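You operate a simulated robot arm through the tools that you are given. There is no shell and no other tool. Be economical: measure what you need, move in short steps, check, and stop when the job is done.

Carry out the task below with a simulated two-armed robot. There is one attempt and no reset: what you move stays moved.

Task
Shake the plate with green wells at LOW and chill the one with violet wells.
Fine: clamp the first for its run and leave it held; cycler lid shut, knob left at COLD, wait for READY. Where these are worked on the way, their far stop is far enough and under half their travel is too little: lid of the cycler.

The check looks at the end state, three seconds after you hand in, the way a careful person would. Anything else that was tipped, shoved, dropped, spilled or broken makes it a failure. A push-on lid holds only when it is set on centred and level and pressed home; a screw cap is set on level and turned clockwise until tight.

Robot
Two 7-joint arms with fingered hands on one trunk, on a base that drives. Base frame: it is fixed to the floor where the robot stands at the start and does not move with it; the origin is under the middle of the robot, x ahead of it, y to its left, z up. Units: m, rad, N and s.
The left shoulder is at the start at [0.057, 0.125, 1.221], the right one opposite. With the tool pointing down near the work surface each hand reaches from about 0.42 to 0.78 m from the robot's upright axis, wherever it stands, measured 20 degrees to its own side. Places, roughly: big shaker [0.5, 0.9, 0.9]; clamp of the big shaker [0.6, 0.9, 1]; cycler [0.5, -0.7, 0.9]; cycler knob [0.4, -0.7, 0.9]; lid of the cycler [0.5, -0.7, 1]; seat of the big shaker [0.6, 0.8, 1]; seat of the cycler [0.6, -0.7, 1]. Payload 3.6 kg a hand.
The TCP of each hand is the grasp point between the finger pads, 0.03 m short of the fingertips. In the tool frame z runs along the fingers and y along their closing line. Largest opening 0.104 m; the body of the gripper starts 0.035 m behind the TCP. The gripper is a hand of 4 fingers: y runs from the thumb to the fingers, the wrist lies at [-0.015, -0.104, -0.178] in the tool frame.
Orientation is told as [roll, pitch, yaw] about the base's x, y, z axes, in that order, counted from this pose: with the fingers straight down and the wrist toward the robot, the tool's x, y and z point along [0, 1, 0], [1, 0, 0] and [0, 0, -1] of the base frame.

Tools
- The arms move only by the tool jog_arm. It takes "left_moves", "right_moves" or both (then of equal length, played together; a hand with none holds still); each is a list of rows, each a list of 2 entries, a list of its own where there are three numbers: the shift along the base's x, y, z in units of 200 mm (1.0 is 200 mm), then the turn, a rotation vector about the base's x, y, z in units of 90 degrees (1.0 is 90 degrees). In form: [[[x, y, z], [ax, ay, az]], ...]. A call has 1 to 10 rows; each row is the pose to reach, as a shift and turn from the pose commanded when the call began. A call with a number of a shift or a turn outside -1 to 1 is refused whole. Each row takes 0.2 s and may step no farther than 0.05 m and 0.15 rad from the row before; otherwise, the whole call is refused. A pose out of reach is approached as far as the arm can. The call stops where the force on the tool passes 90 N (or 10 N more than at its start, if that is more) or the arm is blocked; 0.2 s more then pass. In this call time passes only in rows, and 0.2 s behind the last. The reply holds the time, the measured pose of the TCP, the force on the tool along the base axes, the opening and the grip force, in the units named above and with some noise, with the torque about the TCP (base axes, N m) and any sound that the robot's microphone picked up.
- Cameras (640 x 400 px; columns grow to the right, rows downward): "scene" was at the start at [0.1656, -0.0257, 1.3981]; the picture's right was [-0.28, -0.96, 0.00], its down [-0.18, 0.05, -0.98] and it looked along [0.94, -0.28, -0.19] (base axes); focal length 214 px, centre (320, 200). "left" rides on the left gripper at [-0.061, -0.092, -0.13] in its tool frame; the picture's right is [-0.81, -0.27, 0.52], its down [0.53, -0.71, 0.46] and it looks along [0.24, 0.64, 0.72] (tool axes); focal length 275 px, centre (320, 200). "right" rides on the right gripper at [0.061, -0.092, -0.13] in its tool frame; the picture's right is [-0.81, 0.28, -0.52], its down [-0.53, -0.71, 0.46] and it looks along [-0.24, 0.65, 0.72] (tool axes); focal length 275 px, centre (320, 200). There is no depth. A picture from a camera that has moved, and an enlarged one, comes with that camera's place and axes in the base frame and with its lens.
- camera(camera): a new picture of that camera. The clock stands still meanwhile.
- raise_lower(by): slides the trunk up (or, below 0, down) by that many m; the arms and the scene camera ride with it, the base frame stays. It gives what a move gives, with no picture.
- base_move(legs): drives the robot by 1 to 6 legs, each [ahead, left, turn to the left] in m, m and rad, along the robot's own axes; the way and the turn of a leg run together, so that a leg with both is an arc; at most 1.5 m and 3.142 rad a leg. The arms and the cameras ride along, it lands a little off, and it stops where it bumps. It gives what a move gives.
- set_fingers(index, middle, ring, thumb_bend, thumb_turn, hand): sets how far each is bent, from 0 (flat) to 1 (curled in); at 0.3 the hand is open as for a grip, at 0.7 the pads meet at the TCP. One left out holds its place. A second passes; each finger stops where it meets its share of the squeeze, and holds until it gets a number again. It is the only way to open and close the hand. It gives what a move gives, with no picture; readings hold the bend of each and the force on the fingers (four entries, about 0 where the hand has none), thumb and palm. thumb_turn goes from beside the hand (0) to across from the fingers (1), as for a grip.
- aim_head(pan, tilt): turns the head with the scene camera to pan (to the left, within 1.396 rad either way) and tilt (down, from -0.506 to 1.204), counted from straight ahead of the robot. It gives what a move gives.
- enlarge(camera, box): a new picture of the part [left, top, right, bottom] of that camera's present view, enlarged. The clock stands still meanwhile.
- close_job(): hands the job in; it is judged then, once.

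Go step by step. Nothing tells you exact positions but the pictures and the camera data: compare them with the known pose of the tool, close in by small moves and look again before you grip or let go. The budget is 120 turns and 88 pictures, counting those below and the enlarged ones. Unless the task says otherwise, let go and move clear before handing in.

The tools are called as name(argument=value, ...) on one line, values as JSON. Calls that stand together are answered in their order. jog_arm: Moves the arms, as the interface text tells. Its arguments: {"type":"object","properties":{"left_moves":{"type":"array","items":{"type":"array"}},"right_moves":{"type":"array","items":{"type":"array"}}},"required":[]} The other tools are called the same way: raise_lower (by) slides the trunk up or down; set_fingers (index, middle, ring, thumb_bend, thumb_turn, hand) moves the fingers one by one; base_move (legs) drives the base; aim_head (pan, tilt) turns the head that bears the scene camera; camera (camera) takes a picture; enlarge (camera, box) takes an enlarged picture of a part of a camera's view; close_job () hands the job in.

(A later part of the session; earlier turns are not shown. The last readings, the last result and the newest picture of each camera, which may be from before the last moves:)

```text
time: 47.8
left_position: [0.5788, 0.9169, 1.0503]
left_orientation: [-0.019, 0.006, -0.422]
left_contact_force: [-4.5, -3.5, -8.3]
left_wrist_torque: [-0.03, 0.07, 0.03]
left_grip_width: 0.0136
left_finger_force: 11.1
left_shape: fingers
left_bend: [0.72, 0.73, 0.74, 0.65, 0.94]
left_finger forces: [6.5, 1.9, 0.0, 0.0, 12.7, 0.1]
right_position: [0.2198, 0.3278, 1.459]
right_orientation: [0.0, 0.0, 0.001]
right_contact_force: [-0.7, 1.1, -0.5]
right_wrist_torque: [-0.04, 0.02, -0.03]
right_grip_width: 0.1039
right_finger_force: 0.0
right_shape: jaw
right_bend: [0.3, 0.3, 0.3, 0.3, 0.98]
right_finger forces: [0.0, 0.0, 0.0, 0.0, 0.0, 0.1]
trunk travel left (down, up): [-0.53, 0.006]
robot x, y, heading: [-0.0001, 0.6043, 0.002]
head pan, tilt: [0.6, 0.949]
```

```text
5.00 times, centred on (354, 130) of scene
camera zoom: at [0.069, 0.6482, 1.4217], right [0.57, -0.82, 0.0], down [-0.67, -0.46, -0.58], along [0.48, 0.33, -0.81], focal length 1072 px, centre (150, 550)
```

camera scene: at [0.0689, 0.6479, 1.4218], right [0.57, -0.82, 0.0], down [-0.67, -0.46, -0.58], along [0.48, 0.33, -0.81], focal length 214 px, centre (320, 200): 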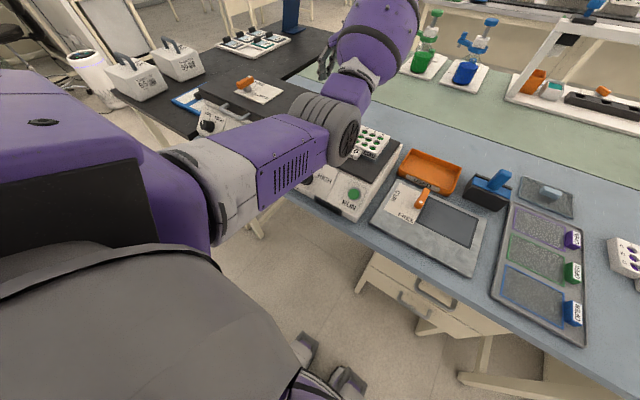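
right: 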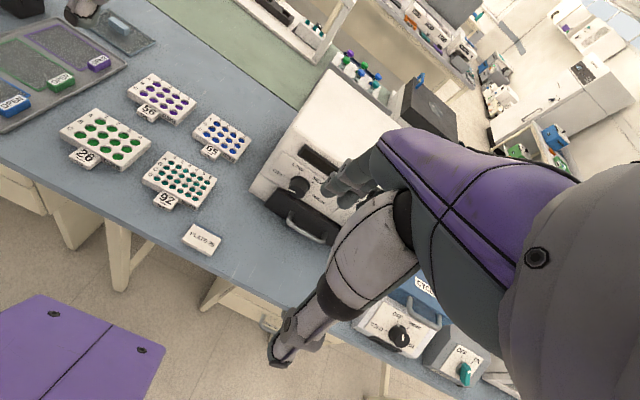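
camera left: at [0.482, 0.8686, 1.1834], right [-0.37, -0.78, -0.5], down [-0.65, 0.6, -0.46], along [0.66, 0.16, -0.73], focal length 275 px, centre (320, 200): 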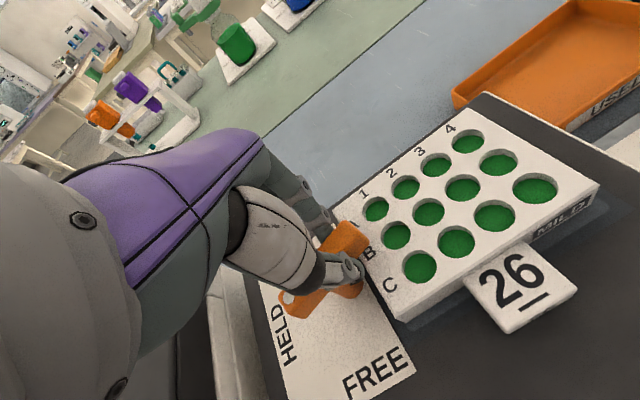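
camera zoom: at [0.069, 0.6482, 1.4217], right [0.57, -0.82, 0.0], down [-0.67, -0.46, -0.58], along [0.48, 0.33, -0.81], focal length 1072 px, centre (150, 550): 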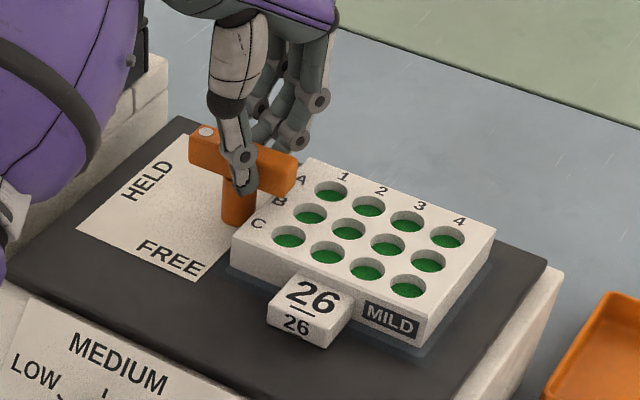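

The bar seems to be at its HELD stop, with the fingers slipping round it. I'll release modestly, lift and inspect.

set_fingers(hand="left", index=0.52, middle=0.52, ring=0.52, thumb_bend=0.5)

jog_arm(left_moves=[[[0, 0, 0.1], [0, 0, 0]], [[0, 0, 0.3], [0, 0, 0]], [[0, 0, 0.5], [0, 0, 0]], [[-0.15, -0.1, 0.6], [0, 0, 0.05]], [[-0.35, -0.2, 0.6], [0, 0, 0.1]], [[-0.5, -0.3, 0.6], [0, 0, 0.18]], [[-0.6, -0.4, 0.6], [0, 0, 0.26]]])

enlarge(camera="scene", box=[270, 100, 430, 200])

```text
time: 48.8
left_position: [0.5789, 0.9184, 1.0525]
left_orientation: [-0.018, 0.005, -0.421]
left_contact_force: [-0.1, 0.0, 0.1]
left_wrist_torque: [0.03, 0.0, -0.01]
left_grip_width: 0.049
left_finger_force: 0.1
left_shape: fingers
left_bend: [0.52, 0.52, 0.52, 0.5, 0.97]
left_finger forces: [0.0, 0.1, 0.0, 0.0, 0.0, 0.1]
right_position: [0.2185, 0.3271, 1.4584]
right_orientation: [0.0, 0.001, 0.001]
right_contact_force: [-0.3, 0.2, 0.3]
right_wrist_torque: [0.0, 0.01, 0.0]
right_grip_width: 0.1037
right_finger_force: 0.1
right_shape: jaw
right_bend: [0.3, 0.3, 0.3, 0.3, 0.98]
right_finger forces: [0.1, 0.0, 0.2, 0.1, 0.0, 0.0]
trunk travel left (down, up): [-0.53, 0.006]
robot x, y, heading: [-0.0024, 0.6043, 0.004]
head pan, tilt: [0.6, 0.949]
```

```text
time: 50.4
left_position: [0.4577, 0.8376, 1.1694]
left_orientation: [-0.018, 0.005, -0.012]
left_contact_force: [0.0, 1.5, 0.3]
left_wrist_torque: [0.0, 0.01, 0.01]
left_grip_width: 0.0492
left_finger_force: 0.0
left_shape: fingers
left_bend: [0.52, 0.52, 0.52, 0.5, 0.97]
left_finger forces: [0.0, 0.0, 0.0, 0.0, 0.0, 0.0]
right_position: [0.2193, 0.3275, 1.4589]
right_orientation: [0.0, -0.001, 0.003]
right_contact_force: [-0.3, 0.1, 0.4]
right_wrist_torque: [-0.02, 0.01, 0.01]
right_grip_width: 0.1037
right_finger_force: 0.1
right_shape: jaw
right_bend: [0.3, 0.3, 0.3, 0.3, 0.98]
right_finger forces: [0.0, 0.0, 0.0, 0.0, 0.0, 0.0]
trunk travel left (down, up): [-0.53, 0.006]
robot x, y, heading: [-0.0027, 0.6075, 0.002]
head pan, tilt: [0.6, 0.949]
```

```text
4.00 times, centred on (350, 150) of scene
camera zoom: at [0.0683, 0.6479, 1.4218], right [0.57, -0.82, 0.0], down [-0.67, -0.46, -0.58], along [0.48, 0.33, -0.81], focal length 858 px, centre (200, 400)
```

zoom: 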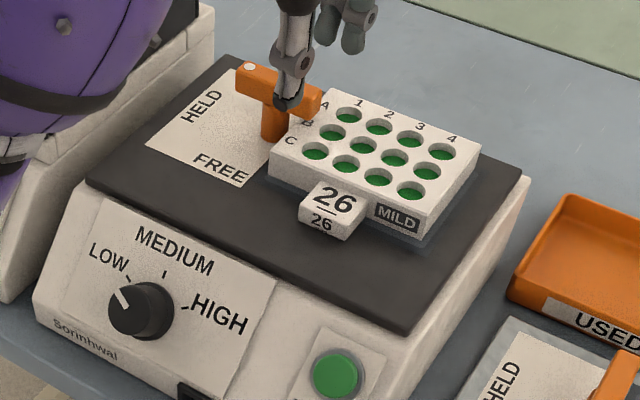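

The clamp reads HELD with its bar over the plate. Now I'll look closely at the knob and RUN button.

enlarge(camera="scene", box=[280, 145, 376, 205])

camera(camera="left")

```text
6.67 times, centred on (328, 175) of scene
camera zoom: at [0.0683, 0.6479, 1.4218], right [0.57, -0.82, 0.0], down [-0.67, -0.46, -0.58], along [0.48, 0.33, -0.81], focal length 1430 px, centre (267, 367)
```

zoom: 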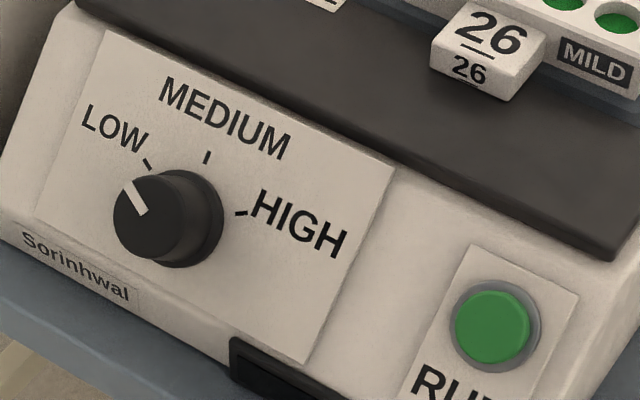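

```text
34 pictures are left
camera left: at [0.3655, 0.7783, 1.3021], right [-0.29, -0.82, -0.5], down [-0.71, 0.53, -0.46], along [0.64, 0.22, -0.73], focal length 275 px, centre (320, 200)
```

left: 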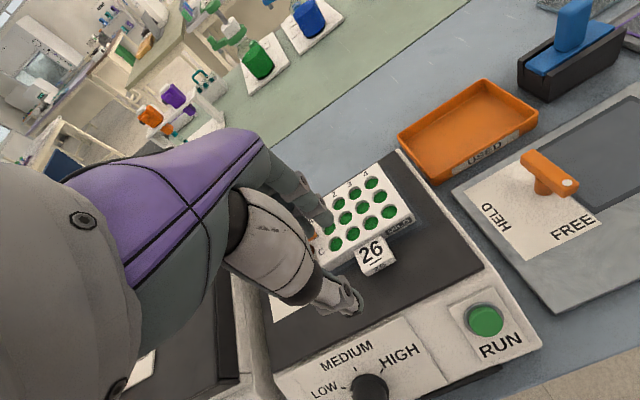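

The knob already points at LOW, so only RUN is left, at about (0.409, 0.770, 0.961). I'll make a thumb–middle pinch, curl the other fingers, back the base a little, and come above the button.

set_fingers(hand="left", index=1.0, middle=0.7, ring=1.0, thumb_bend=0.7)

base_move(legs=[[-0.1, 0, 0]])

jog_arm(left_moves=[[[0.05, -0.1, 0], [0, 0, 0]], [[0.15, -0.22, 0], [0, 0, 0]], [[0.26, -0.34, -0.15], [0, 0, 0]], [[0.26, -0.34, -0.35], [0, 0, 0]], [[0.26, -0.34, -0.5], [0, 0, 0]], [[0.26, -0.34, -0.62], [0, 0, 0]]])

camera(camera="left")

camera(camera="scene")

```text
time: 51.4
left_position: [0.4576, 0.8365, 1.1692]
left_orientation: [-0.016, 0.004, -0.012]
left_contact_force: [-0.7, -1.0, 0.1]
left_wrist_torque: [0.03, 0.01, 0.02]
left_grip_width: 0.0057
left_finger_force: 0.0
left_shape: fingers
left_bend: [0.81, 0.7, 1.0, 0.66, 0.97]
left_finger forces: [0.0, 0.0, 0.0, 0.0, 0.0, 0.0]
right_position: [0.2195, 0.3276, 1.4589]
right_orientation: [0.0, -0.001, 0.003]
right_contact_force: [1.0, 0.0, 0.2]
right_wrist_torque: [-0.02, 0.0, 0.01]
right_grip_width: 0.1038
right_finger_force: 0.0
right_shape: jaw
right_bend: [0.3, 0.3, 0.3, 0.3, 0.98]
right_finger forces: [0.0, 0.0, 0.0, 0.1, 0.0, 0.1]
trunk travel left (down, up): [-0.53, 0.006]
robot x, y, heading: [0.001, 0.6083, -0.002]
head pan, tilt: [0.6, 0.949]
```

```text
time: 52.5
left_position: [0.3586, 0.836, 1.1697]
left_orientation: [-0.015, 0.004, -0.014]
left_contact_force: [0.2, -0.9, 0.3]
left_wrist_torque: [0.0, 0.0, -0.01]
left_grip_width: 0.0075
left_finger_force: 0.1
left_shape: fingers
left_bend: [0.82, 0.7, 1.0, 0.66, 0.97]
left_finger forces: [0.0, 0.0, 0.0, 0.1, 0.0, 0.1]
right_position: [0.12, 0.3275, 1.4586]
right_orientation: [-0.001, -0.002, 0.0]
right_contact_force: [0.4, 0.5, -0.5]
right_wrist_torque: [-0.01, -0.01, 0.01]
right_grip_width: 0.1035
right_finger_force: 0.0
right_shape: jaw
right_bend: [0.3, 0.3, 0.3, 0.3, 0.98]
right_finger forces: [0.1, 0.0, 0.1, 0.0, 0.0, 0.0]
trunk travel left (down, up): [-0.53, 0.006]
robot x, y, heading: [-0.1015, 0.6068, -0.001]
head pan, tilt: [0.6, 0.949]
```

```text
time: 53.9
left_position: [0.4126, 0.7688, 1.0441]
left_orientation: [-0.017, 0.003, -0.013]
left_contact_force: [-0.2, -0.1, -0.2]
left_wrist_torque: [0.02, 0.02, 0.02]
left_grip_width: 0.0125
left_finger_force: 0.0
left_shape: fingers
left_bend: [0.85, 0.7, 1.0, 0.66, 0.97]
left_finger forces: [0.1, 0.0, 0.1, 0.1, 0.0, 0.1]
right_position: [0.1192, 0.3266, 1.4572]
right_orientation: [-0.001, 0.0, 0.0]
right_contact_force: [-0.4, -0.2, -0.7]
right_wrist_torque: [0.01, -0.01, 0.01]
right_grip_width: 0.1036
right_finger_force: 0.1
right_shape: jaw
right_bend: [0.3, 0.3, 0.3, 0.3, 0.98]
right_finger forces: [0.0, 0.0, 0.0, 0.1, 0.0, 0.0]
trunk travel left (down, up): [-0.53, 0.006]
robot x, y, heading: [-0.1002, 0.6059, 0.002]
head pan, tilt: [0.6, 0.949]
```

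```text
33 pictures are left
camera left: at [0.3197, 0.7106, 1.1764], right [-0.29, -0.82, -0.5], down [-0.71, 0.53, -0.46], along [0.65, 0.22, -0.73], focal length 275 px, centre (320, 200)
```

left: 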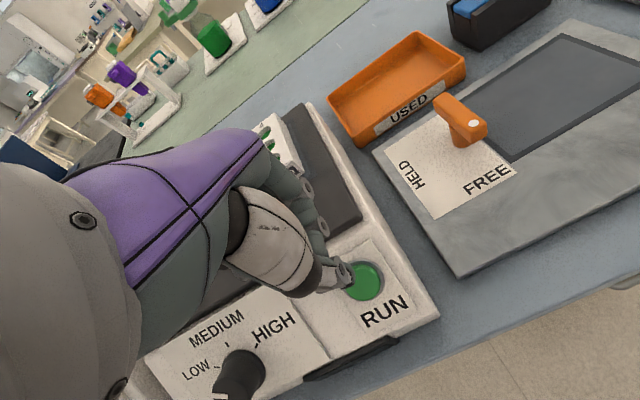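

```text
32 pictures are left
camera scene: at [-0.0306, 0.6481, 1.4218], right [0.56, -0.83, 0.0], down [-0.67, -0.46, -0.58], along [0.48, 0.33, -0.81], focal length 214 px, centre (320, 200)
```

scene: 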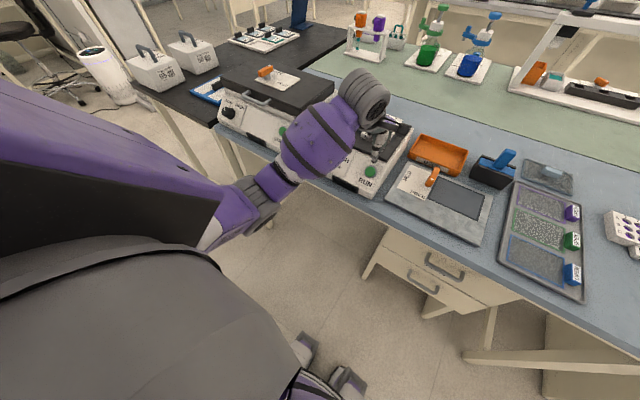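

The pinch is right above the green RUN button. I'll press down in small steps.

jog_arm(left_moves=[[[-0.01, -0.01, -0.1], [0, 0, 0]], [[-0.01, -0.01, -0.2], [0, 0, 0]], [[-0.01, -0.01, -0.24], [0, 0, 0]], [[-0.01, -0.01, -0.27], [0, 0, 0]], [[-0.01, -0.01, -0.3], [0, 0, 0]]])

camera(camera="left")

```text
time: 55.1
left_position: [0.4082, 0.767, 0.9885]
left_orientation: [-0.017, -0.002, -0.013]
left_contact_force: [-2.6, 0.8, 13.5]
left_wrist_torque: [0.16, -0.15, 0.03]
left_grip_width: 0.0464
left_finger_force: 6.6
left_shape: fingers
left_bend: [1.0, 0.72, 1.0, 0.7, 0.97]
left_finger forces: [0.0, 13.2, 0.0, 0.0, 0.0, 0.0]
right_position: [0.1169, 0.3273, 1.4594]
right_orientation: [0.0, -0.003, 0.0]
right_contact_force: [0.7, 0.1, 0.2]
right_wrist_torque: [0.0, 0.02, -0.03]
right_grip_width: 0.1039
right_finger_force: 0.2
right_shape: jaw
right_bend: [0.3, 0.3, 0.3, 0.3, 0.98]
right_finger forces: [0.0, 0.1, 0.0, 0.0, 0.1, 0.1]
trunk travel left (down, up): [-0.53, 0.006]
robot x, y, heading: [-0.0992, 0.6069, 0.002]
head pan, tilt: [0.6, 0.949]
heard: click
```

```text
31 pictures are left
camera left: at [0.316, 0.7089, 1.1203], right [-0.28, -0.82, -0.5], down [-0.71, 0.53, -0.47], along [0.65, 0.22, -0.73], focal length 275 px, centre (320, 200)
```

left: 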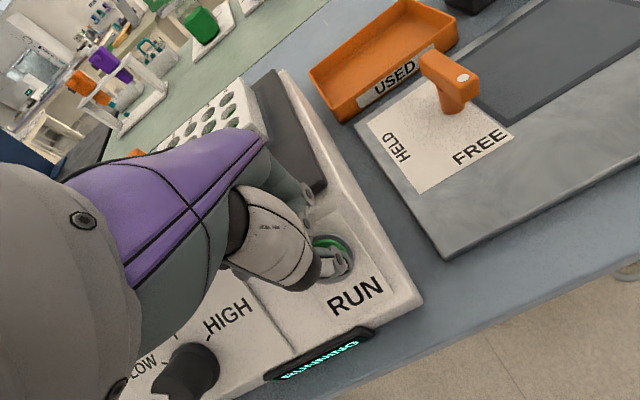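

RUN clicked and the display shows RUNNING. I'll withdraw upward and drive to the cycler on the right to open its lid first.

jog_arm(left_moves=[[[0, 0, 0.2], [0, 0, 0]], [[0, 0, 0.4], [0, 0, 0]], [[-0.1, 0, 0.6], [0, 0, 0]], [[-0.2, 0.0, 0.8], [0, 0, 0]], [[-0.25, 0.0, 1.0], [0, 0, 0]]])

base_move(legs=[[0, -1.05, 0]])

aim_head(pan=-0.4, tilt=0.95)

camera(camera="scene")

```text
time: 56.3
left_position: [0.3568, 0.7656, 1.1868]
left_orientation: [-0.017, 0.004, -0.014]
left_contact_force: [-0.3, 0.4, -1.1]
left_wrist_torque: [-0.01, -0.03, 0.02]
left_grip_width: 0.0464
left_finger_force: 0.1
left_shape: fingers
left_bend: [1.0, 0.7, 1.0, 0.7, 0.97]
left_finger forces: [0.1, 0.0, 0.0, 0.0, 0.0, 0.0]
right_position: [0.1193, 0.3286, 1.4588]
right_orientation: [0.001, -0.003, 0.001]
right_contact_force: [-0.7, 1.2, 0.3]
right_wrist_torque: [-0.03, -0.02, 0.04]
right_grip_width: 0.1039
right_finger_force: 0.1
right_shape: jaw
right_bend: [0.3, 0.3, 0.3, 0.3, 0.98]
right_finger forces: [0.0, 0.0, 0.0, 0.0, 0.0, 0.0]
trunk travel left (down, up): [-0.53, 0.006]
robot x, y, heading: [-0.0976, 0.6068, -0.002]
head pan, tilt: [0.6, 0.949]
```

```text
time: 65.8
left_position: [0.3597, -0.2793, 1.1866]
left_orientation: [-0.019, 0.005, -0.005]
left_contact_force: [-0.9, 0.6, 0.1]
left_wrist_torque: [0.01, 0.0, 0.01]
left_grip_width: 0.0465
left_finger_force: 0.0
left_shape: fingers
left_bend: [1.0, 0.7, 1.0, 0.7, 0.97]
left_finger forces: [0.1, 0.0, 0.0, 0.0, 0.2, 0.1]
right_position: [0.126, -0.7204, 1.4591]
right_orientation: [0.0, 0.0, 0.008]
right_contact_force: [-0.4, 0.3, -0.3]
right_wrist_torque: [0.0, 0.02, -0.03]
right_grip_width: 0.1038
right_finger_force: 0.2
right_shape: jaw
right_bend: [0.3, 0.3, 0.3, 0.3, 0.98]
right_finger forces: [0.0, 0.0, 0.0, 0.0, 0.1, 0.1]
trunk travel left (down, up): [-0.53, 0.006]
robot x, y, heading: [-0.0983, -0.441, 0.006]
head pan, tilt: [0.6, 0.949]
```

```text
time: 67.1
left_position: [0.3594, -0.2795, 1.1861]
left_orientation: [-0.018, 0.005, -0.005]
left_contact_force: [0.9, 0.2, -0.3]
left_wrist_torque: [0.0, 0.03, 0.03]
left_grip_width: 0.0465
left_finger_force: 0.1
left_shape: fingers
left_bend: [1.0, 0.7, 1.0, 0.7, 0.97]
left_finger forces: [0.0, 0.0, 0.0, 0.1, 0.0, 0.0]
right_position: [0.1256, -0.72, 1.4571]
right_orientation: [0.0, 0.0, 0.008]
right_contact_force: [-0.6, -0.4, 0.3]
right_wrist_torque: [0.01, -0.04, -0.03]
right_grip_width: 0.1036
right_finger_force: 0.2
right_shape: jaw
right_bend: [0.3, 0.3, 0.3, 0.3, 0.98]
right_finger forces: [0.0, 0.0, 0.0, 0.0, 0.0, 0.1]
trunk travel left (down, up): [-0.53, 0.006]
robot x, y, heading: [-0.0977, -0.4415, 0.009]
head pan, tilt: [-0.4, 0.949]
```

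```text
30 pictures are left
camera scene: at [-0.0197, -0.4699, 1.4218], right [-0.38, -0.92, 0.0], down [-0.75, 0.31, -0.58], along [0.54, -0.22, -0.81], focal length 214 px, centre (320, 200)
```

scene: 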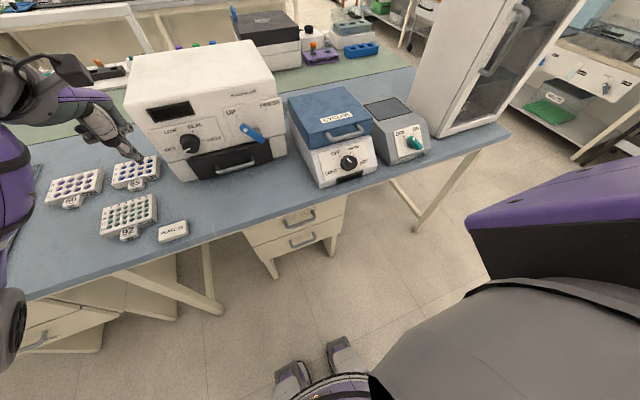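

The cycler is well in view. I'll zoom for its handle, lid and knob.

enlarge(camera="scene", box=[276, 75, 404, 195])

```text
3.33 times, centred on (340, 135) of scene
camera zoom: at [-0.0197, -0.4699, 1.4218], right [-0.38, -0.92, 0.0], down [-0.75, 0.31, -0.58], along [0.54, -0.22, -0.81], focal length 715 px, centre (253, 417)
```

zoom: 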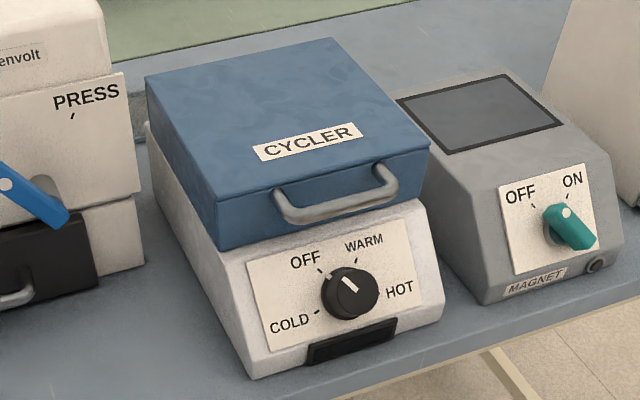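

The handle is about (0.41, −0.72, 1.035), and the lid spans x 0.43–0.62 with its hinge at the back. I'll bring the right hand above the handle to look closely.

jog_arm(right_moves=[[[0.2, 0, 0], [0, 0, 0]], [[0.4, 0, 0], [0, 0, 0]], [[0.6, 0, -0.1], [0, 0, 0]], [[0.8, 0, -0.25], [0, 0, 0]], [[1.0, 0, -0.4], [0, 0, 0]], [[1.0, 0, -0.6], [0, 0, 0]], [[1.0, 0, -0.8], [0, 0, 0]], [[1.0, 0, -1], [0, 0, 0]]])

jog_arm(right_moves=[[[0.2, 0, -0.1], [0, 0, 0]], [[0.4, 0, -0.2], [0, 0, 0]]])

camera(camera="right")

enlarge(camera="scene", box=[276, 75, 404, 155])

```text
time: 68.9
left_position: [0.3603, -0.2806, 1.1858]
left_orientation: [-0.018, 0.006, -0.005]
left_contact_force: [-0.6, 0.2, -0.4]
left_wrist_torque: [0.02, -0.01, 0.01]
left_grip_width: 0.0462
left_finger_force: 0.0
left_shape: fingers
left_bend: [1.0, 0.7, 1.0, 0.7, 0.97]
left_finger forces: [0.0, 0.0, 0.0, 0.1, 0.0, 0.1]
right_position: [0.3251, -0.7232, 1.2544]
right_orientation: [0.001, -0.003, 0.008]
right_contact_force: [-0.3, -0.4, -0.5]
right_wrist_torque: [0.01, -0.01, -0.02]
right_grip_width: 0.1038
right_finger_force: 0.1
right_shape: jaw
right_bend: [0.3, 0.3, 0.3, 0.3, 0.98]
right_finger forces: [0.0, 0.0, 0.0, 0.0, 0.0, 0.0]
trunk travel left (down, up): [-0.53, 0.006]
robot x, y, heading: [-0.0973, -0.4462, 0.009]
head pan, tilt: [-0.4, 0.949]
```

```text
time: 69.5
left_position: [0.3614, -0.2811, 1.1859]
left_orientation: [-0.018, 0.008, -0.005]
left_contact_force: [-0.4, -0.1, -0.4]
left_wrist_torque: [0.0, 0.04, -0.01]
left_grip_width: 0.0464
left_finger_force: 0.2
left_shape: fingers
left_bend: [1.0, 0.7, 1.0, 0.7, 0.97]
left_finger forces: [0.1, 0.0, 0.1, 0.1, 0.0, 0.2]
right_position: [0.4092, -0.7205, 1.2151]
right_orientation: [-0.001, 0.0, 0.008]
right_contact_force: [0.5, -0.7, -0.7]
right_wrist_torque: [0.03, 0.03, 0.02]
right_grip_width: 0.1036
right_finger_force: 0.1
right_shape: jaw
right_bend: [0.3, 0.3, 0.3, 0.3, 0.98]
right_finger forces: [0.0, 0.1, 0.0, 0.0, 0.1, 0.1]
trunk travel left (down, up): [-0.53, 0.006]
robot x, y, heading: [-0.0963, -0.4456, 0.011]
head pan, tilt: [-0.4, 0.949]
```

```text
28 pictures are left
camera right: at [0.3167, -0.6607, 1.3465], right [0.28, -0.81, 0.52], down [-0.71, -0.54, -0.45], along [0.65, -0.24, -0.73], focal length 275 px, centre (320, 200)
```

right: 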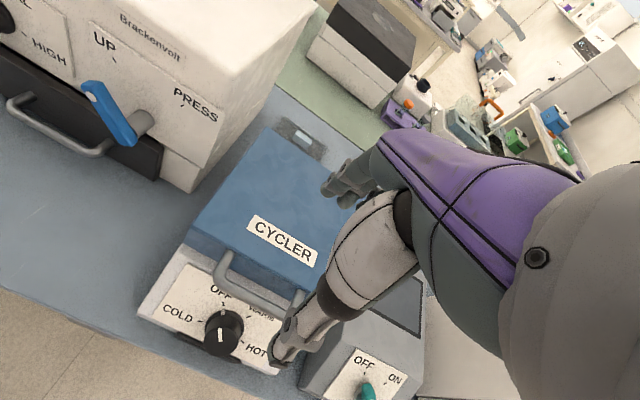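

```text
5.00 times, centred on (340, 115) of scene
camera zoom: at [-0.0181, -0.4696, 1.4216], right [-0.38, -0.92, 0.0], down [-0.75, 0.31, -0.58], along [0.54, -0.22, -0.81], focal length 1072 px, centre (220, 625)
```

zoom: 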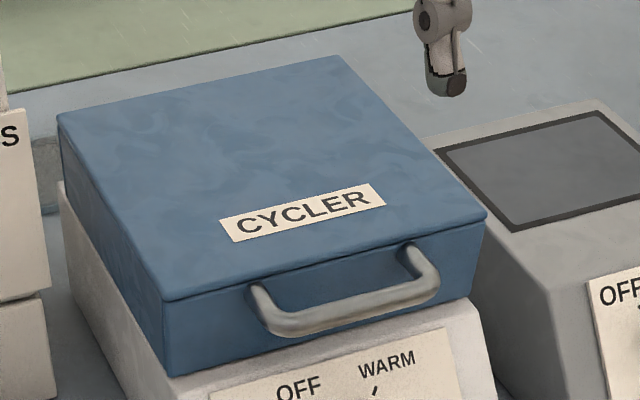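

The bar is about (0.408, −0.722, 1.04), roughly 3 cm in front of the lid face. I'll narrow the right hand's opening and come down to just above it.

set_fingers(hand="right", index=0.57, middle=0.57, ring=0.57, thumb_bend=0.57)

jog_arm(right_moves=[[[0, -0.01, -0.2], [0, 0, 0]], [[0, -0.01, -0.4], [0, 0, 0]], [[0, -0.01, -0.6], [0, 0, 0]]])

camera(camera="right")

enlarge(camera="scene", box=[300, 90, 396, 150])

```text
time: 70.5
left_position: [0.3594, -0.2796, 1.186]
left_orientation: [-0.018, 0.007, -0.006]
left_contact_force: [-0.3, -0.5, 0.3]
left_wrist_torque: [0.02, -0.01, 0.03]
left_grip_width: 0.0462
left_finger_force: 0.1
left_shape: fingers
left_bend: [1.0, 0.7, 1.0, 0.7, 0.97]
left_finger forces: [0.0, 0.0, 0.0, 0.0, 0.0, 0.0]
right_position: [0.4078, -0.7202, 1.217]
right_orientation: [0.0, 0.0, 0.008]
right_contact_force: [0.5, 0.1, -0.3]
right_wrist_torque: [0.01, 0.01, 0.03]
right_grip_width: 0.0369
right_finger_force: 0.0
right_shape: fingers
right_bend: [0.56, 0.56, 0.56, 0.56, 0.98]
right_finger forces: [0.0, 0.0, 0.0, 0.0, 0.0, 0.0]
trunk travel left (down, up): [-0.53, 0.006]
robot x, y, heading: [-0.0972, -0.444, 0.012]
head pan, tilt: [-0.4, 0.949]
```

```text
time: 71.3
left_position: [0.3598, -0.2816, 1.1854]
left_orientation: [-0.017, 0.005, -0.005]
left_contact_force: [0.2, 0.0, 0.1]
left_wrist_torque: [0.0, 0.01, 0.04]
left_grip_width: 0.0465
left_finger_force: 0.2
left_shape: fingers
left_bend: [1.0, 0.7, 1.0, 0.7, 0.97]
left_finger forces: [0.0, 0.1, 0.0, 0.0, 0.0, 0.1]
right_position: [0.4033, -0.7228, 1.0937]
right_orientation: [0.002, -0.002, 0.008]
right_contact_force: [-0.4, -0.2, 0.4]
right_wrist_torque: [0.01, 0.03, 0.01]
right_grip_width: 0.037
right_finger_force: 0.0
right_shape: fingers
right_bend: [0.56, 0.56, 0.56, 0.56, 0.98]
right_finger forces: [0.0, 0.0, 0.0, 0.0, 0.1, 0.0]
trunk travel left (down, up): [-0.53, 0.006]
robot x, y, heading: [-0.0982, -0.4415, 0.011]
head pan, tilt: [-0.4, 0.949]
```

```text
26 pictures are left
camera right: at [0.3115, -0.6621, 1.2255], right [0.28, -0.81, 0.52], down [-0.71, -0.54, -0.46], along [0.65, -0.24, -0.72], focal length 275 px, centre (320, 200)
```

right: 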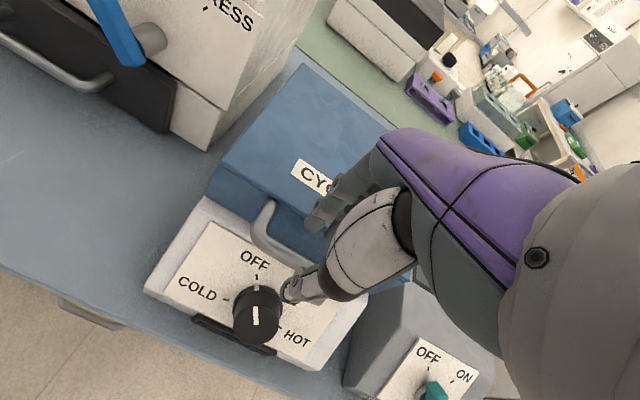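

```text
6.67 times, centred on (348, 120) of scene
camera zoom: at [-0.019, -0.4705, 1.4217], right [-0.38, -0.92, 0.0], down [-0.75, 0.31, -0.58], along [0.54, -0.22, -0.81], focal length 1430 px, centre (133, 733)
```

zoom: 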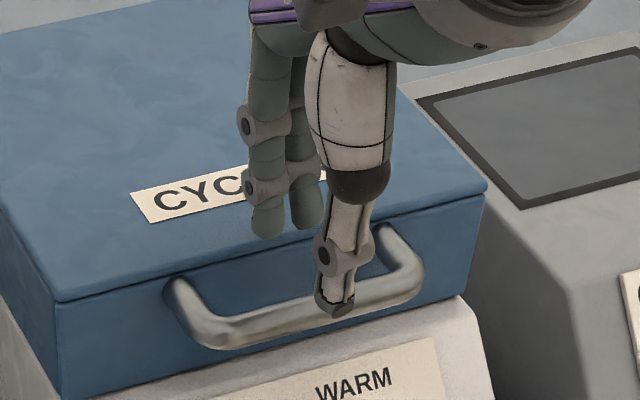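

I'll narrow slightly and descend with the fingers entering the gap behind the bar, in small force-checked steps.

set_fingers(hand="right", index=0.6, middle=0.6, ring=0.6, thumb_bend=0.56)

jog_arm(right_moves=[[[0.025, 0, -0.05], [0, 0, 0]], [[0.025, 0, -0.1], [0, 0, 0]], [[0.025, 0, -0.15], [0, 0, 0]], [[0.025, 0, -0.2], [0, 0, 0]]])

enlarge(camera="scene", box=[300, 90, 396, 150])

```text
time: 72.3
left_position: [0.3596, -0.2802, 1.1864]
left_orientation: [-0.018, 0.006, -0.006]
left_contact_force: [0.8, -0.3, 0.9]
left_wrist_torque: [-0.02, -0.01, 0.01]
left_grip_width: 0.0462
left_finger_force: 0.0
left_shape: fingers
left_bend: [1.0, 0.7, 1.0, 0.7, 0.97]
left_finger forces: [0.0, 0.0, 0.0, 0.1, 0.0, 0.1]
right_position: [0.4022, -0.7223, 1.0946]
right_orientation: [0.0, -0.002, 0.008]
right_contact_force: [0.6, -0.5, -0.3]
right_wrist_torque: [0.0, 0.02, 0.02]
right_grip_width: 0.0318
right_finger_force: 0.1
right_shape: fingers
right_bend: [0.6, 0.6, 0.6, 0.56, 0.98]
right_finger forces: [0.0, 0.0, 0.1, 0.0, 0.0, 0.1]
trunk travel left (down, up): [-0.53, 0.006]
robot x, y, heading: [-0.0941, -0.4442, 0.009]
head pan, tilt: [-0.4, 0.949]
```

```text
time: 73.3
left_position: [0.3607, -0.2791, 1.1869]
left_orientation: [-0.018, 0.005, -0.006]
left_contact_force: [-0.5, 0.0, 0.3]
left_wrist_torque: [-0.01, 0.03, -0.03]
left_grip_width: 0.0464
left_finger_force: 0.0
left_shape: fingers
left_bend: [1.0, 0.7, 1.0, 0.7, 0.97]
left_finger forces: [0.0, 0.0, 0.1, 0.0, 0.1, 0.0]
right_position: [0.4095, -0.7234, 1.0572]
right_orientation: [-0.001, -0.004, 0.01]
right_contact_force: [0.2, 0.4, -0.1]
right_wrist_torque: [-0.02, -0.02, 0.03]
right_grip_width: 0.0318
right_finger_force: 0.2
right_shape: fingers
right_bend: [0.6, 0.6, 0.6, 0.56, 0.98]
right_finger forces: [0.2, 0.3, 0.1, 0.1, 0.0, 0.0]
trunk travel left (down, up): [-0.53, 0.006]
robot x, y, heading: [-0.0906, -0.4425, 0.008]
head pan, tilt: [-0.4, 0.949]
```

```text
6.67 times, centred on (348, 120) of scene
camera zoom: at [-0.0195, -0.47, 1.4218], right [-0.38, -0.92, 0.0], down [-0.75, 0.31, -0.58], along [0.54, -0.22, -0.81], focal length 1430 px, centre (133, 733)
```

zoom: 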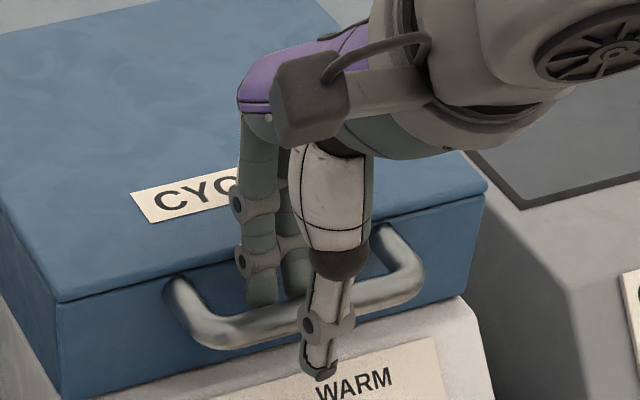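

The fingers are in the gap behind the bar and the thumb is in front. I'll go 1 cm lower and close on it.

jog_arm(right_moves=[[[0, 0, -0.03], [0, 0, 0]], [[0, 0, -0.06], [0, 0, 0]]])

set_fingers(hand="right", index=0.75, middle=0.75, ring=0.75, thumb_bend=0.72)

```text
time: 73.9
left_position: [0.3589, -0.2809, 1.1876]
left_orientation: [-0.017, 0.003, -0.006]
left_contact_force: [-0.6, 0.1, -0.7]
left_wrist_torque: [-0.01, 0.02, -0.02]
left_grip_width: 0.0466
left_finger_force: 0.1
left_shape: fingers
left_bend: [1.0, 0.7, 1.0, 0.7, 0.97]
left_finger forces: [0.0, 0.0, 0.0, 0.1, 0.0, 0.1]
right_position: [0.4096, -0.7223, 1.0462]
right_orientation: [-0.001, -0.003, 0.01]
right_contact_force: [-2.2, -0.6, 9.8]
right_wrist_torque: [-0.1, -0.44, -0.01]
right_grip_width: 0.032
right_finger_force: 7.9
right_shape: fingers
right_bend: [0.6, 0.61, 0.59, 0.56, 0.98]
right_finger forces: [0.4, 14.0, 0.7, 0.0, 0.0, 0.0]
trunk travel left (down, up): [-0.53, 0.006]
robot x, y, heading: [-0.098, -0.442, 0.004]
head pan, tilt: [-0.4, 0.949]
```

```text
time: 74.9
left_position: [0.3624, -0.2797, 1.1862]
left_orientation: [-0.018, 0.007, -0.005]
left_contact_force: [0.7, 0.0, 0.6]
left_wrist_torque: [0.01, -0.02, -0.03]
left_grip_width: 0.0466
left_finger_force: 0.0
left_shape: fingers
left_bend: [1.0, 0.7, 1.0, 0.7, 0.97]
left_finger forces: [0.0, 0.0, 0.0, 0.0, 0.0, 0.0]
right_position: [0.4139, -0.7221, 1.0456]
right_orientation: [0.0, 0.001, 0.007]
right_contact_force: [23.4, -0.7, 2.6]
right_wrist_torque: [-0.1, -0.92, 0.31]
right_grip_width: 0.0077
right_finger_force: 23.0
right_shape: fingers
right_bend: [0.71, 0.66, 0.64, 0.71, 0.97]
right_finger forces: [9.0, 23.1, 11.2, 0.0, 1.9, 0.0]
trunk travel left (down, up): [-0.53, 0.006]
robot x, y, heading: [-0.0954, -0.4445, 0.007]
head pan, tilt: [-0.4, 0.949]
```

The fingers are hooked behind the bar. I'll start lifting along the lid's arc, turning the hand with it.

jog_arm(right_moves=[[[0.01, 0, 0.045], [0, 0.028, 0]], [[0.021, 0, 0.09], [0, 0.055, 0]], [[0.05, 0, 0.18], [0, 0.11, 0]], [[0.087, 0, 0.265], [0, 0.167, 0]]])

camera(camera="scene")

```text
time: 75.9
left_position: [0.3633, -0.2803, 1.1846]
left_orientation: [-0.017, 0.007, -0.005]
left_contact_force: [0.1, -0.2, 0.9]
left_wrist_torque: [-0.06, -0.03, 0.0]
left_grip_width: 0.0465
left_finger_force: 0.0
left_shape: fingers
left_bend: [1.0, 0.7, 1.0, 0.7, 0.97]
left_finger forces: [0.0, 0.0, 0.1, 0.0, 0.0, 0.1]
right_position: [0.4317, -0.7217, 1.096]
right_orientation: [0.002, 0.263, 0.011]
right_contact_force: [16.8, -1.8, -7.5]
right_wrist_torque: [-0.04, -1.21, 0.21]
right_grip_width: 0.0088
right_finger_force: 33.8
right_shape: fingers
right_bend: [0.6, 0.66, 0.63, 0.71, 0.97]
right_finger forces: [10.9, 42.8, 11.6, 0.0, 1.5, 0.0]
trunk travel left (down, up): [-0.53, 0.006]
robot x, y, heading: [-0.0973, -0.4405, 0.008]
head pan, tilt: [-0.4, 0.949]
```

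```text
23 pictures are left
camera scene: at [-0.0162, -0.4704, 1.4215], right [-0.38, -0.92, 0.0], down [-0.75, 0.31, -0.58], along [0.54, -0.22, -0.81], focal length 214 px, centre (320, 200)
```

scene: 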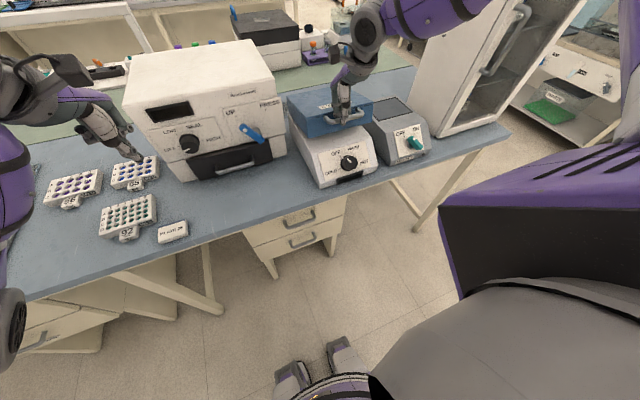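

The lid is rising with the hand. I'll continue the arc to about 45°.

jog_arm(right_moves=[[[0.08, 0, 0.12], [0, 0.08, 0]], [[0.168, 0, 0.233], [0, 0.16, 0]], [[0.265, 0, 0.333], [0, 0.24, 0]], [[0.375, 0, 0.42], [0, 0.3, 0]]])

enlarge(camera="scene", box=[250, 40, 410, 190])

```text
time: 76.9
left_position: [0.3726, -0.2753, 1.179]
left_orientation: [-0.018, 0.019, -0.002]
left_contact_force: [0.2, -0.2, -0.6]
left_wrist_torque: [0.03, -0.03, 0.01]
left_grip_width: 0.0467
left_finger_force: 0.0
left_shape: fingers
left_bend: [1.0, 0.7, 1.0, 0.7, 0.97]
left_finger forces: [0.1, 0.1, 0.0, 0.0, 0.0, 0.0]
right_position: [0.4544, -0.7383, 1.1663]
right_orientation: [0.021, 0.704, 0.032]
right_contact_force: [60.6, 41.1, -51.2]
right_wrist_torque: [2.0, -1.47, 0.93]
right_grip_width: 0.0291
right_finger_force: 37.1
right_shape: fingers
right_bend: [0.4, 0.54, 0.48, 0.72, 0.97]
right_finger forces: [26.9, 22.0, 25.3, 0.0, 0.0, 0.0]
right hand out of reach, approached as far as the arm can: row 3, 4
trunk travel left (down, up): [-0.53, 0.006]
robot x, y, heading: [-0.0969, -0.4452, 0.009]
head pan, tilt: [-0.4, 0.949]
```

```text
2.67 times, centred on (330, 115) of scene
camera zoom: at [-0.0036, -0.4656, 1.4201], right [-0.38, -0.93, 0.01], down [-0.76, 0.31, -0.58], along [0.53, -0.22, -0.82], focal length 572 px, centre (293, 427)
```

zoom: 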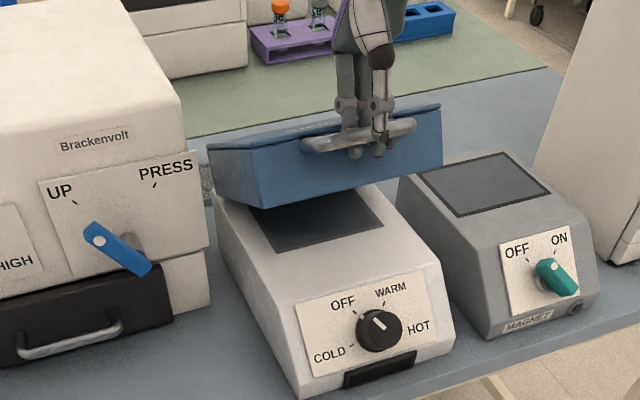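

The arm is at its reach limit, pulling backward on the lid. I'll drive the base 6 cm ahead to relieve it.

base_move(legs=[[0.06, 0, 0]])

```text
time: 77.9
left_position: [0.4208, -0.2761, 1.1856]
left_orientation: [-0.02, 0.004, -0.005]
left_contact_force: [0.4, -0.1, 0.3]
left_wrist_torque: [-0.03, 0.0, -0.05]
left_grip_width: 0.0464
left_finger_force: 0.0
left_shape: fingers
left_bend: [1.0, 0.7, 1.0, 0.7, 0.97]
left_finger forces: [0.1, 0.0, 0.0, 0.0, 0.0, 0.0]
right_position: [0.4951, -0.7465, 1.1774]
right_orientation: [0.01, 0.712, 0.009]
right_contact_force: [1.9, 20.8, -0.7]
right_wrist_torque: [0.37, -0.99, 0.1]
right_grip_width: 0.0012
right_finger_force: 32.1
right_shape: fingers
right_bend: [0.72, 0.7, 0.68, 0.72, 0.97]
right_finger forces: [7.6, 37.6, 19.0, 0.0, 0.0, 0.0]
trunk travel left (down, up): [-0.53, 0.006]
robot x, y, heading: [-0.0384, -0.4413, 0.012]
head pan, tilt: [-0.4, 0.949]
```

The force is relieved; the lid is near 45°. I'll continue the arc with small steps, recentring in y.

jog_arm(right_moves=[[[0.05, 0.05, 0.04], [0, 0, 0]], [[0.12, 0.1, 0.075], [0, 0, 0]], [[0.18, 0.1, 0.105], [0, 0, 0]], [[0.25, 0.1, 0.13], [0, 0, 0]]])

enlarge(camera="scene", box=[250, 40, 410, 190])

```text
time: 78.9
left_position: [0.4238, -0.2808, 1.1847]
left_orientation: [-0.018, 0.009, -0.005]
left_contact_force: [0.3, 0.4, 0.7]
left_wrist_torque: [0.02, -0.01, -0.01]
left_grip_width: 0.0463
left_finger_force: 0.1
left_shape: fingers
left_bend: [1.0, 0.7, 1.0, 0.7, 0.97]
left_finger forces: [0.1, 0.0, 0.0, 0.0, 0.0, 0.1]
right_position: [0.4983, -0.744, 1.185]
right_orientation: [0.014, 0.715, 0.014]
right_contact_force: [17.7, 4.5, -24.8]
right_wrist_torque: [0.39, -0.16, 0.18]
right_grip_width: 0.0045
right_finger_force: 16.8
right_shape: fingers
right_bend: [0.71, 0.69, 0.65, 0.72, 0.97]
right_finger forces: [12.7, 6.0, 13.8, 0.0, 0.0, 0.0]
right hand out of reach, approached as far as the arm can: row 1, 2, 3, 4
trunk travel left (down, up): [-0.53, 0.006]
robot x, y, heading: [-0.0367, -0.4386, 0.009]
head pan, tilt: [-0.4, 0.949]
```

```text
2.67 times, centred on (330, 115) of scene
camera zoom: at [0.0454, -0.47, 1.4213], right [-0.38, -0.92, 0.0], down [-0.75, 0.31, -0.58], along [0.54, -0.22, -0.82], focal length 572 px, centre (293, 427)
```

zoom: 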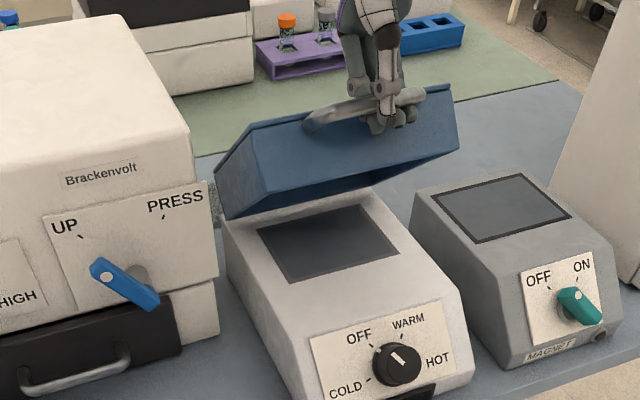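

The hand pitch is what limits reach. I'll unpitch the hand a little in place and see where it settles.

jog_arm(right_moves=[[[0, 0, 0], [0, -0.07, 0]]])

```text
time: 79.3
left_position: [0.4233, -0.2809, 1.1856]
left_orientation: [-0.018, 0.01, -0.005]
left_contact_force: [-0.2, 0.0, -0.4]
left_wrist_torque: [0.0, 0.02, 0.01]
left_grip_width: 0.0465
left_finger_force: 0.1
left_shape: fingers
left_bend: [1.0, 0.7, 1.0, 0.7, 0.97]
left_finger forces: [0.0, 0.0, 0.0, 0.2, 0.1, 0.0]
right_position: [0.499, -0.7451, 1.1858]
right_orientation: [0.01, 0.605, 0.015]
right_contact_force: [15.5, 6.8, -22.4]
right_wrist_torque: [0.42, -0.03, 0.18]
right_grip_width: 0.0052
right_finger_force: 14.6
right_shape: fingers
right_bend: [0.71, 0.69, 0.65, 0.72, 0.97]
right_finger forces: [11.8, 5.4, 12.6, 0.0, 0.1, 0.1]
trunk travel left (down, up): [-0.53, 0.006]
robot x, y, heading: [-0.0401, -0.4428, 0.007]
head pan, tilt: [-0.4, 0.949]
```

The commanded pose follows the actual one, good. I'll continue the arc while unpitching the hand gradually.

jog_arm(right_moves=[[[0.04, 0.02, 0.03], [0, -0.07, 0]], [[0.1, 0.05, 0.06], [0, -0.14, 0]], [[0.17, 0.1, 0.09], [0, -0.2, 0]], [[0.24, 0.1, 0.12], [0, -0.24, 0]]])

```text
time: 80.3
left_position: [0.4217, -0.2829, 1.1867]
left_orientation: [-0.016, 0.006, -0.005]
left_contact_force: [-0.4, 0.2, -0.8]
left_wrist_torque: [-0.01, 0.01, -0.03]
left_grip_width: 0.0464
left_finger_force: 0.2
left_shape: fingers
left_bend: [1.0, 0.7, 1.0, 0.7, 0.97]
left_finger forces: [0.1, 0.1, 0.1, 0.0, 0.0, 0.1]
right_position: [0.5456, -0.7281, 1.2117]
right_orientation: [0.006, 0.228, 0.009]
right_contact_force: [5.2, -12.3, -16.6]
right_wrist_torque: [0.07, 0.09, -0.07]
right_grip_width: 0.0
right_finger_force: 8.6
right_shape: fingers
right_bend: [0.72, 0.71, 0.7, 0.72, 0.97]
right_finger forces: [6.9, 3.0, 7.3, 0.0, 0.0, 0.0]
trunk travel left (down, up): [-0.53, 0.006]
robot x, y, heading: [-0.036, -0.4407, 0.008]
head pan, tilt: [-0.4, 0.949]
```

About 58° now. I'll continue to about 85°.

jog_arm(right_moves=[[[0.1, 0, 0.035], [0, -0.04, 0]], [[0.2, 0, 0.055], [0, -0.08, 0]], [[0.3, 0, 0.065], [0, -0.12, 0]], [[0.4, 0, 0.065], [0, -0.14, 0]], [[0.5, 0, 0.055], [0, -0.14, 0]]])

enlarge(camera="scene", box=[250, 40, 410, 190])

```text
time: 81.5
left_position: [0.4198, -0.2794, 1.1866]
left_orientation: [-0.018, 0.005, -0.004]
left_contact_force: [-1.1, 1.6, 0.4]
left_wrist_torque: [0.0, -0.01, 0.0]
left_grip_width: 0.0466
left_finger_force: 0.1
left_shape: fingers
left_bend: [1.0, 0.7, 1.0, 0.7, 0.97]
left_finger forces: [0.1, 0.1, 0.0, 0.0, 0.0, 0.0]
right_position: [0.6325, -0.7281, 1.225]
right_orientation: [0.001, 0.003, 0.01]
right_contact_force: [-0.9, 1.0, -0.9]
right_wrist_torque: [0.0, -0.03, -0.02]
right_grip_width: 0.0
right_finger_force: 0.6
right_shape: fingers
right_bend: [0.72, 0.71, 0.72, 0.71, 0.97]
right_finger forces: [0.0, 0.0, 0.0, 0.0, 1.1, 0.0]
right hand out of reach, approached as far as the arm can: row 5
trunk travel left (down, up): [-0.53, 0.006]
robot x, y, heading: [-0.0358, -0.4456, 0.013]
head pan, tilt: [-0.4, 0.949]
```

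```text
2.67 times, centred on (330, 115) of scene
camera zoom: at [0.0398, -0.4694, 1.4219], right [-0.38, -0.92, 0.0], down [-0.75, 0.31, -0.58], along [0.54, -0.22, -0.81], focal length 572 px, centre (293, 427)
```

zoom: 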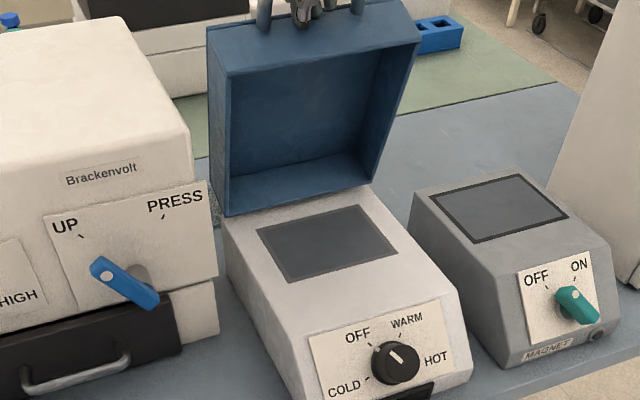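

The lid stands upright and the load is gone. I'll open the fingers and rise off the handle.

set_fingers(hand="right", index=0.35, middle=0.35, ring=0.35, thumb_bend=0.45)

jog_arm(right_moves=[[[0, 0, 0.1], [0, 0, 0]], [[0, 0, 0.25], [0, 0, 0]], [[-0.1, 0, 0.4], [0, 0, 0]], [[-0.3, 0, 0.5], [0, 0, 0]], [[-0.5, 0, 0.5], [0, 0, 0]], [[-0.7, 0, 0.5], [0, 0, 0]]])

camera(camera="right")

```text
time: 82.5
left_position: [0.4186, -0.2802, 1.1875]
left_orientation: [-0.019, 0.002, -0.007]
left_contact_force: [0.0, -1.0, -0.8]
left_wrist_torque: [0.02, 0.02, -0.01]
left_grip_width: 0.0465
left_finger_force: 0.3
left_shape: fingers
left_bend: [1.0, 0.7, 1.0, 0.7, 0.97]
left_finger forces: [0.1, 0.0, 0.0, 0.1, 0.1, 0.1]
right_position: [0.6292, -0.728, 1.2295]
right_orientation: [0.002, -0.003, 0.011]
right_contact_force: [1.5, -1.0, 22.0]
right_wrist_torque: [-0.17, -0.85, -0.17]
right_grip_width: 0.0812
right_finger_force: 11.4
right_shape: fingers
right_bend: [0.32, 0.36, 0.35, 0.45, 0.97]
right_finger forces: [5.3, 18.0, 0.0, 0.0, 0.0, 0.1]
trunk travel left (down, up): [-0.53, 0.006]
robot x, y, heading: [-0.0389, -0.4413, 0.004]
head pan, tilt: [-0.4, 0.949]
```

```text
time: 83.9
left_position: [0.419, -0.2796, 1.1873]
left_orientation: [-0.016, 0.003, -0.005]
left_contact_force: [0.6, -0.1, 0.1]
left_wrist_torque: [0.01, 0.0, 0.0]
left_grip_width: 0.0463
left_finger_force: 0.2
left_shape: fingers
left_bend: [1.0, 0.7, 1.0, 0.7, 0.97]
left_finger forces: [0.1, 0.1, 0.0, 0.1, 0.0, 0.1]
right_position: [0.4888, -0.731, 1.3229]
right_orientation: [0.003, 0.005, 0.01]
right_contact_force: [-0.4, 0.4, -0.1]
right_wrist_torque: [-0.01, -0.01, -0.01]
right_grip_width: 0.078
right_finger_force: 0.2
right_shape: fingers
right_bend: [0.35, 0.35, 0.35, 0.45, 0.97]
right_finger forces: [0.0, 0.0, 0.0, 0.0, 0.1, 0.0]
right hand out of reach, approached as far as the arm can: row 2
trunk travel left (down, up): [-0.53, 0.006]
robot x, y, heading: [-0.0386, -0.444, 0.013]
head pan, tilt: [-0.4, 0.949]
```

```text
19 pictures are left
camera right: at [0.3989, -0.671, 1.4547], right [0.28, -0.81, 0.51], down [-0.71, -0.54, -0.45], along [0.64, -0.23, -0.73], focal length 275 px, centre (320, 200)
```

right: 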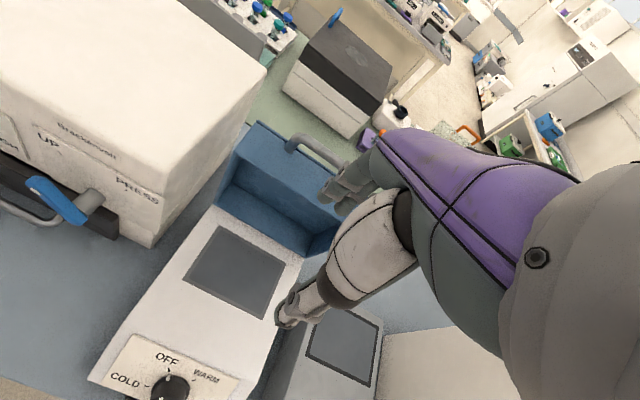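

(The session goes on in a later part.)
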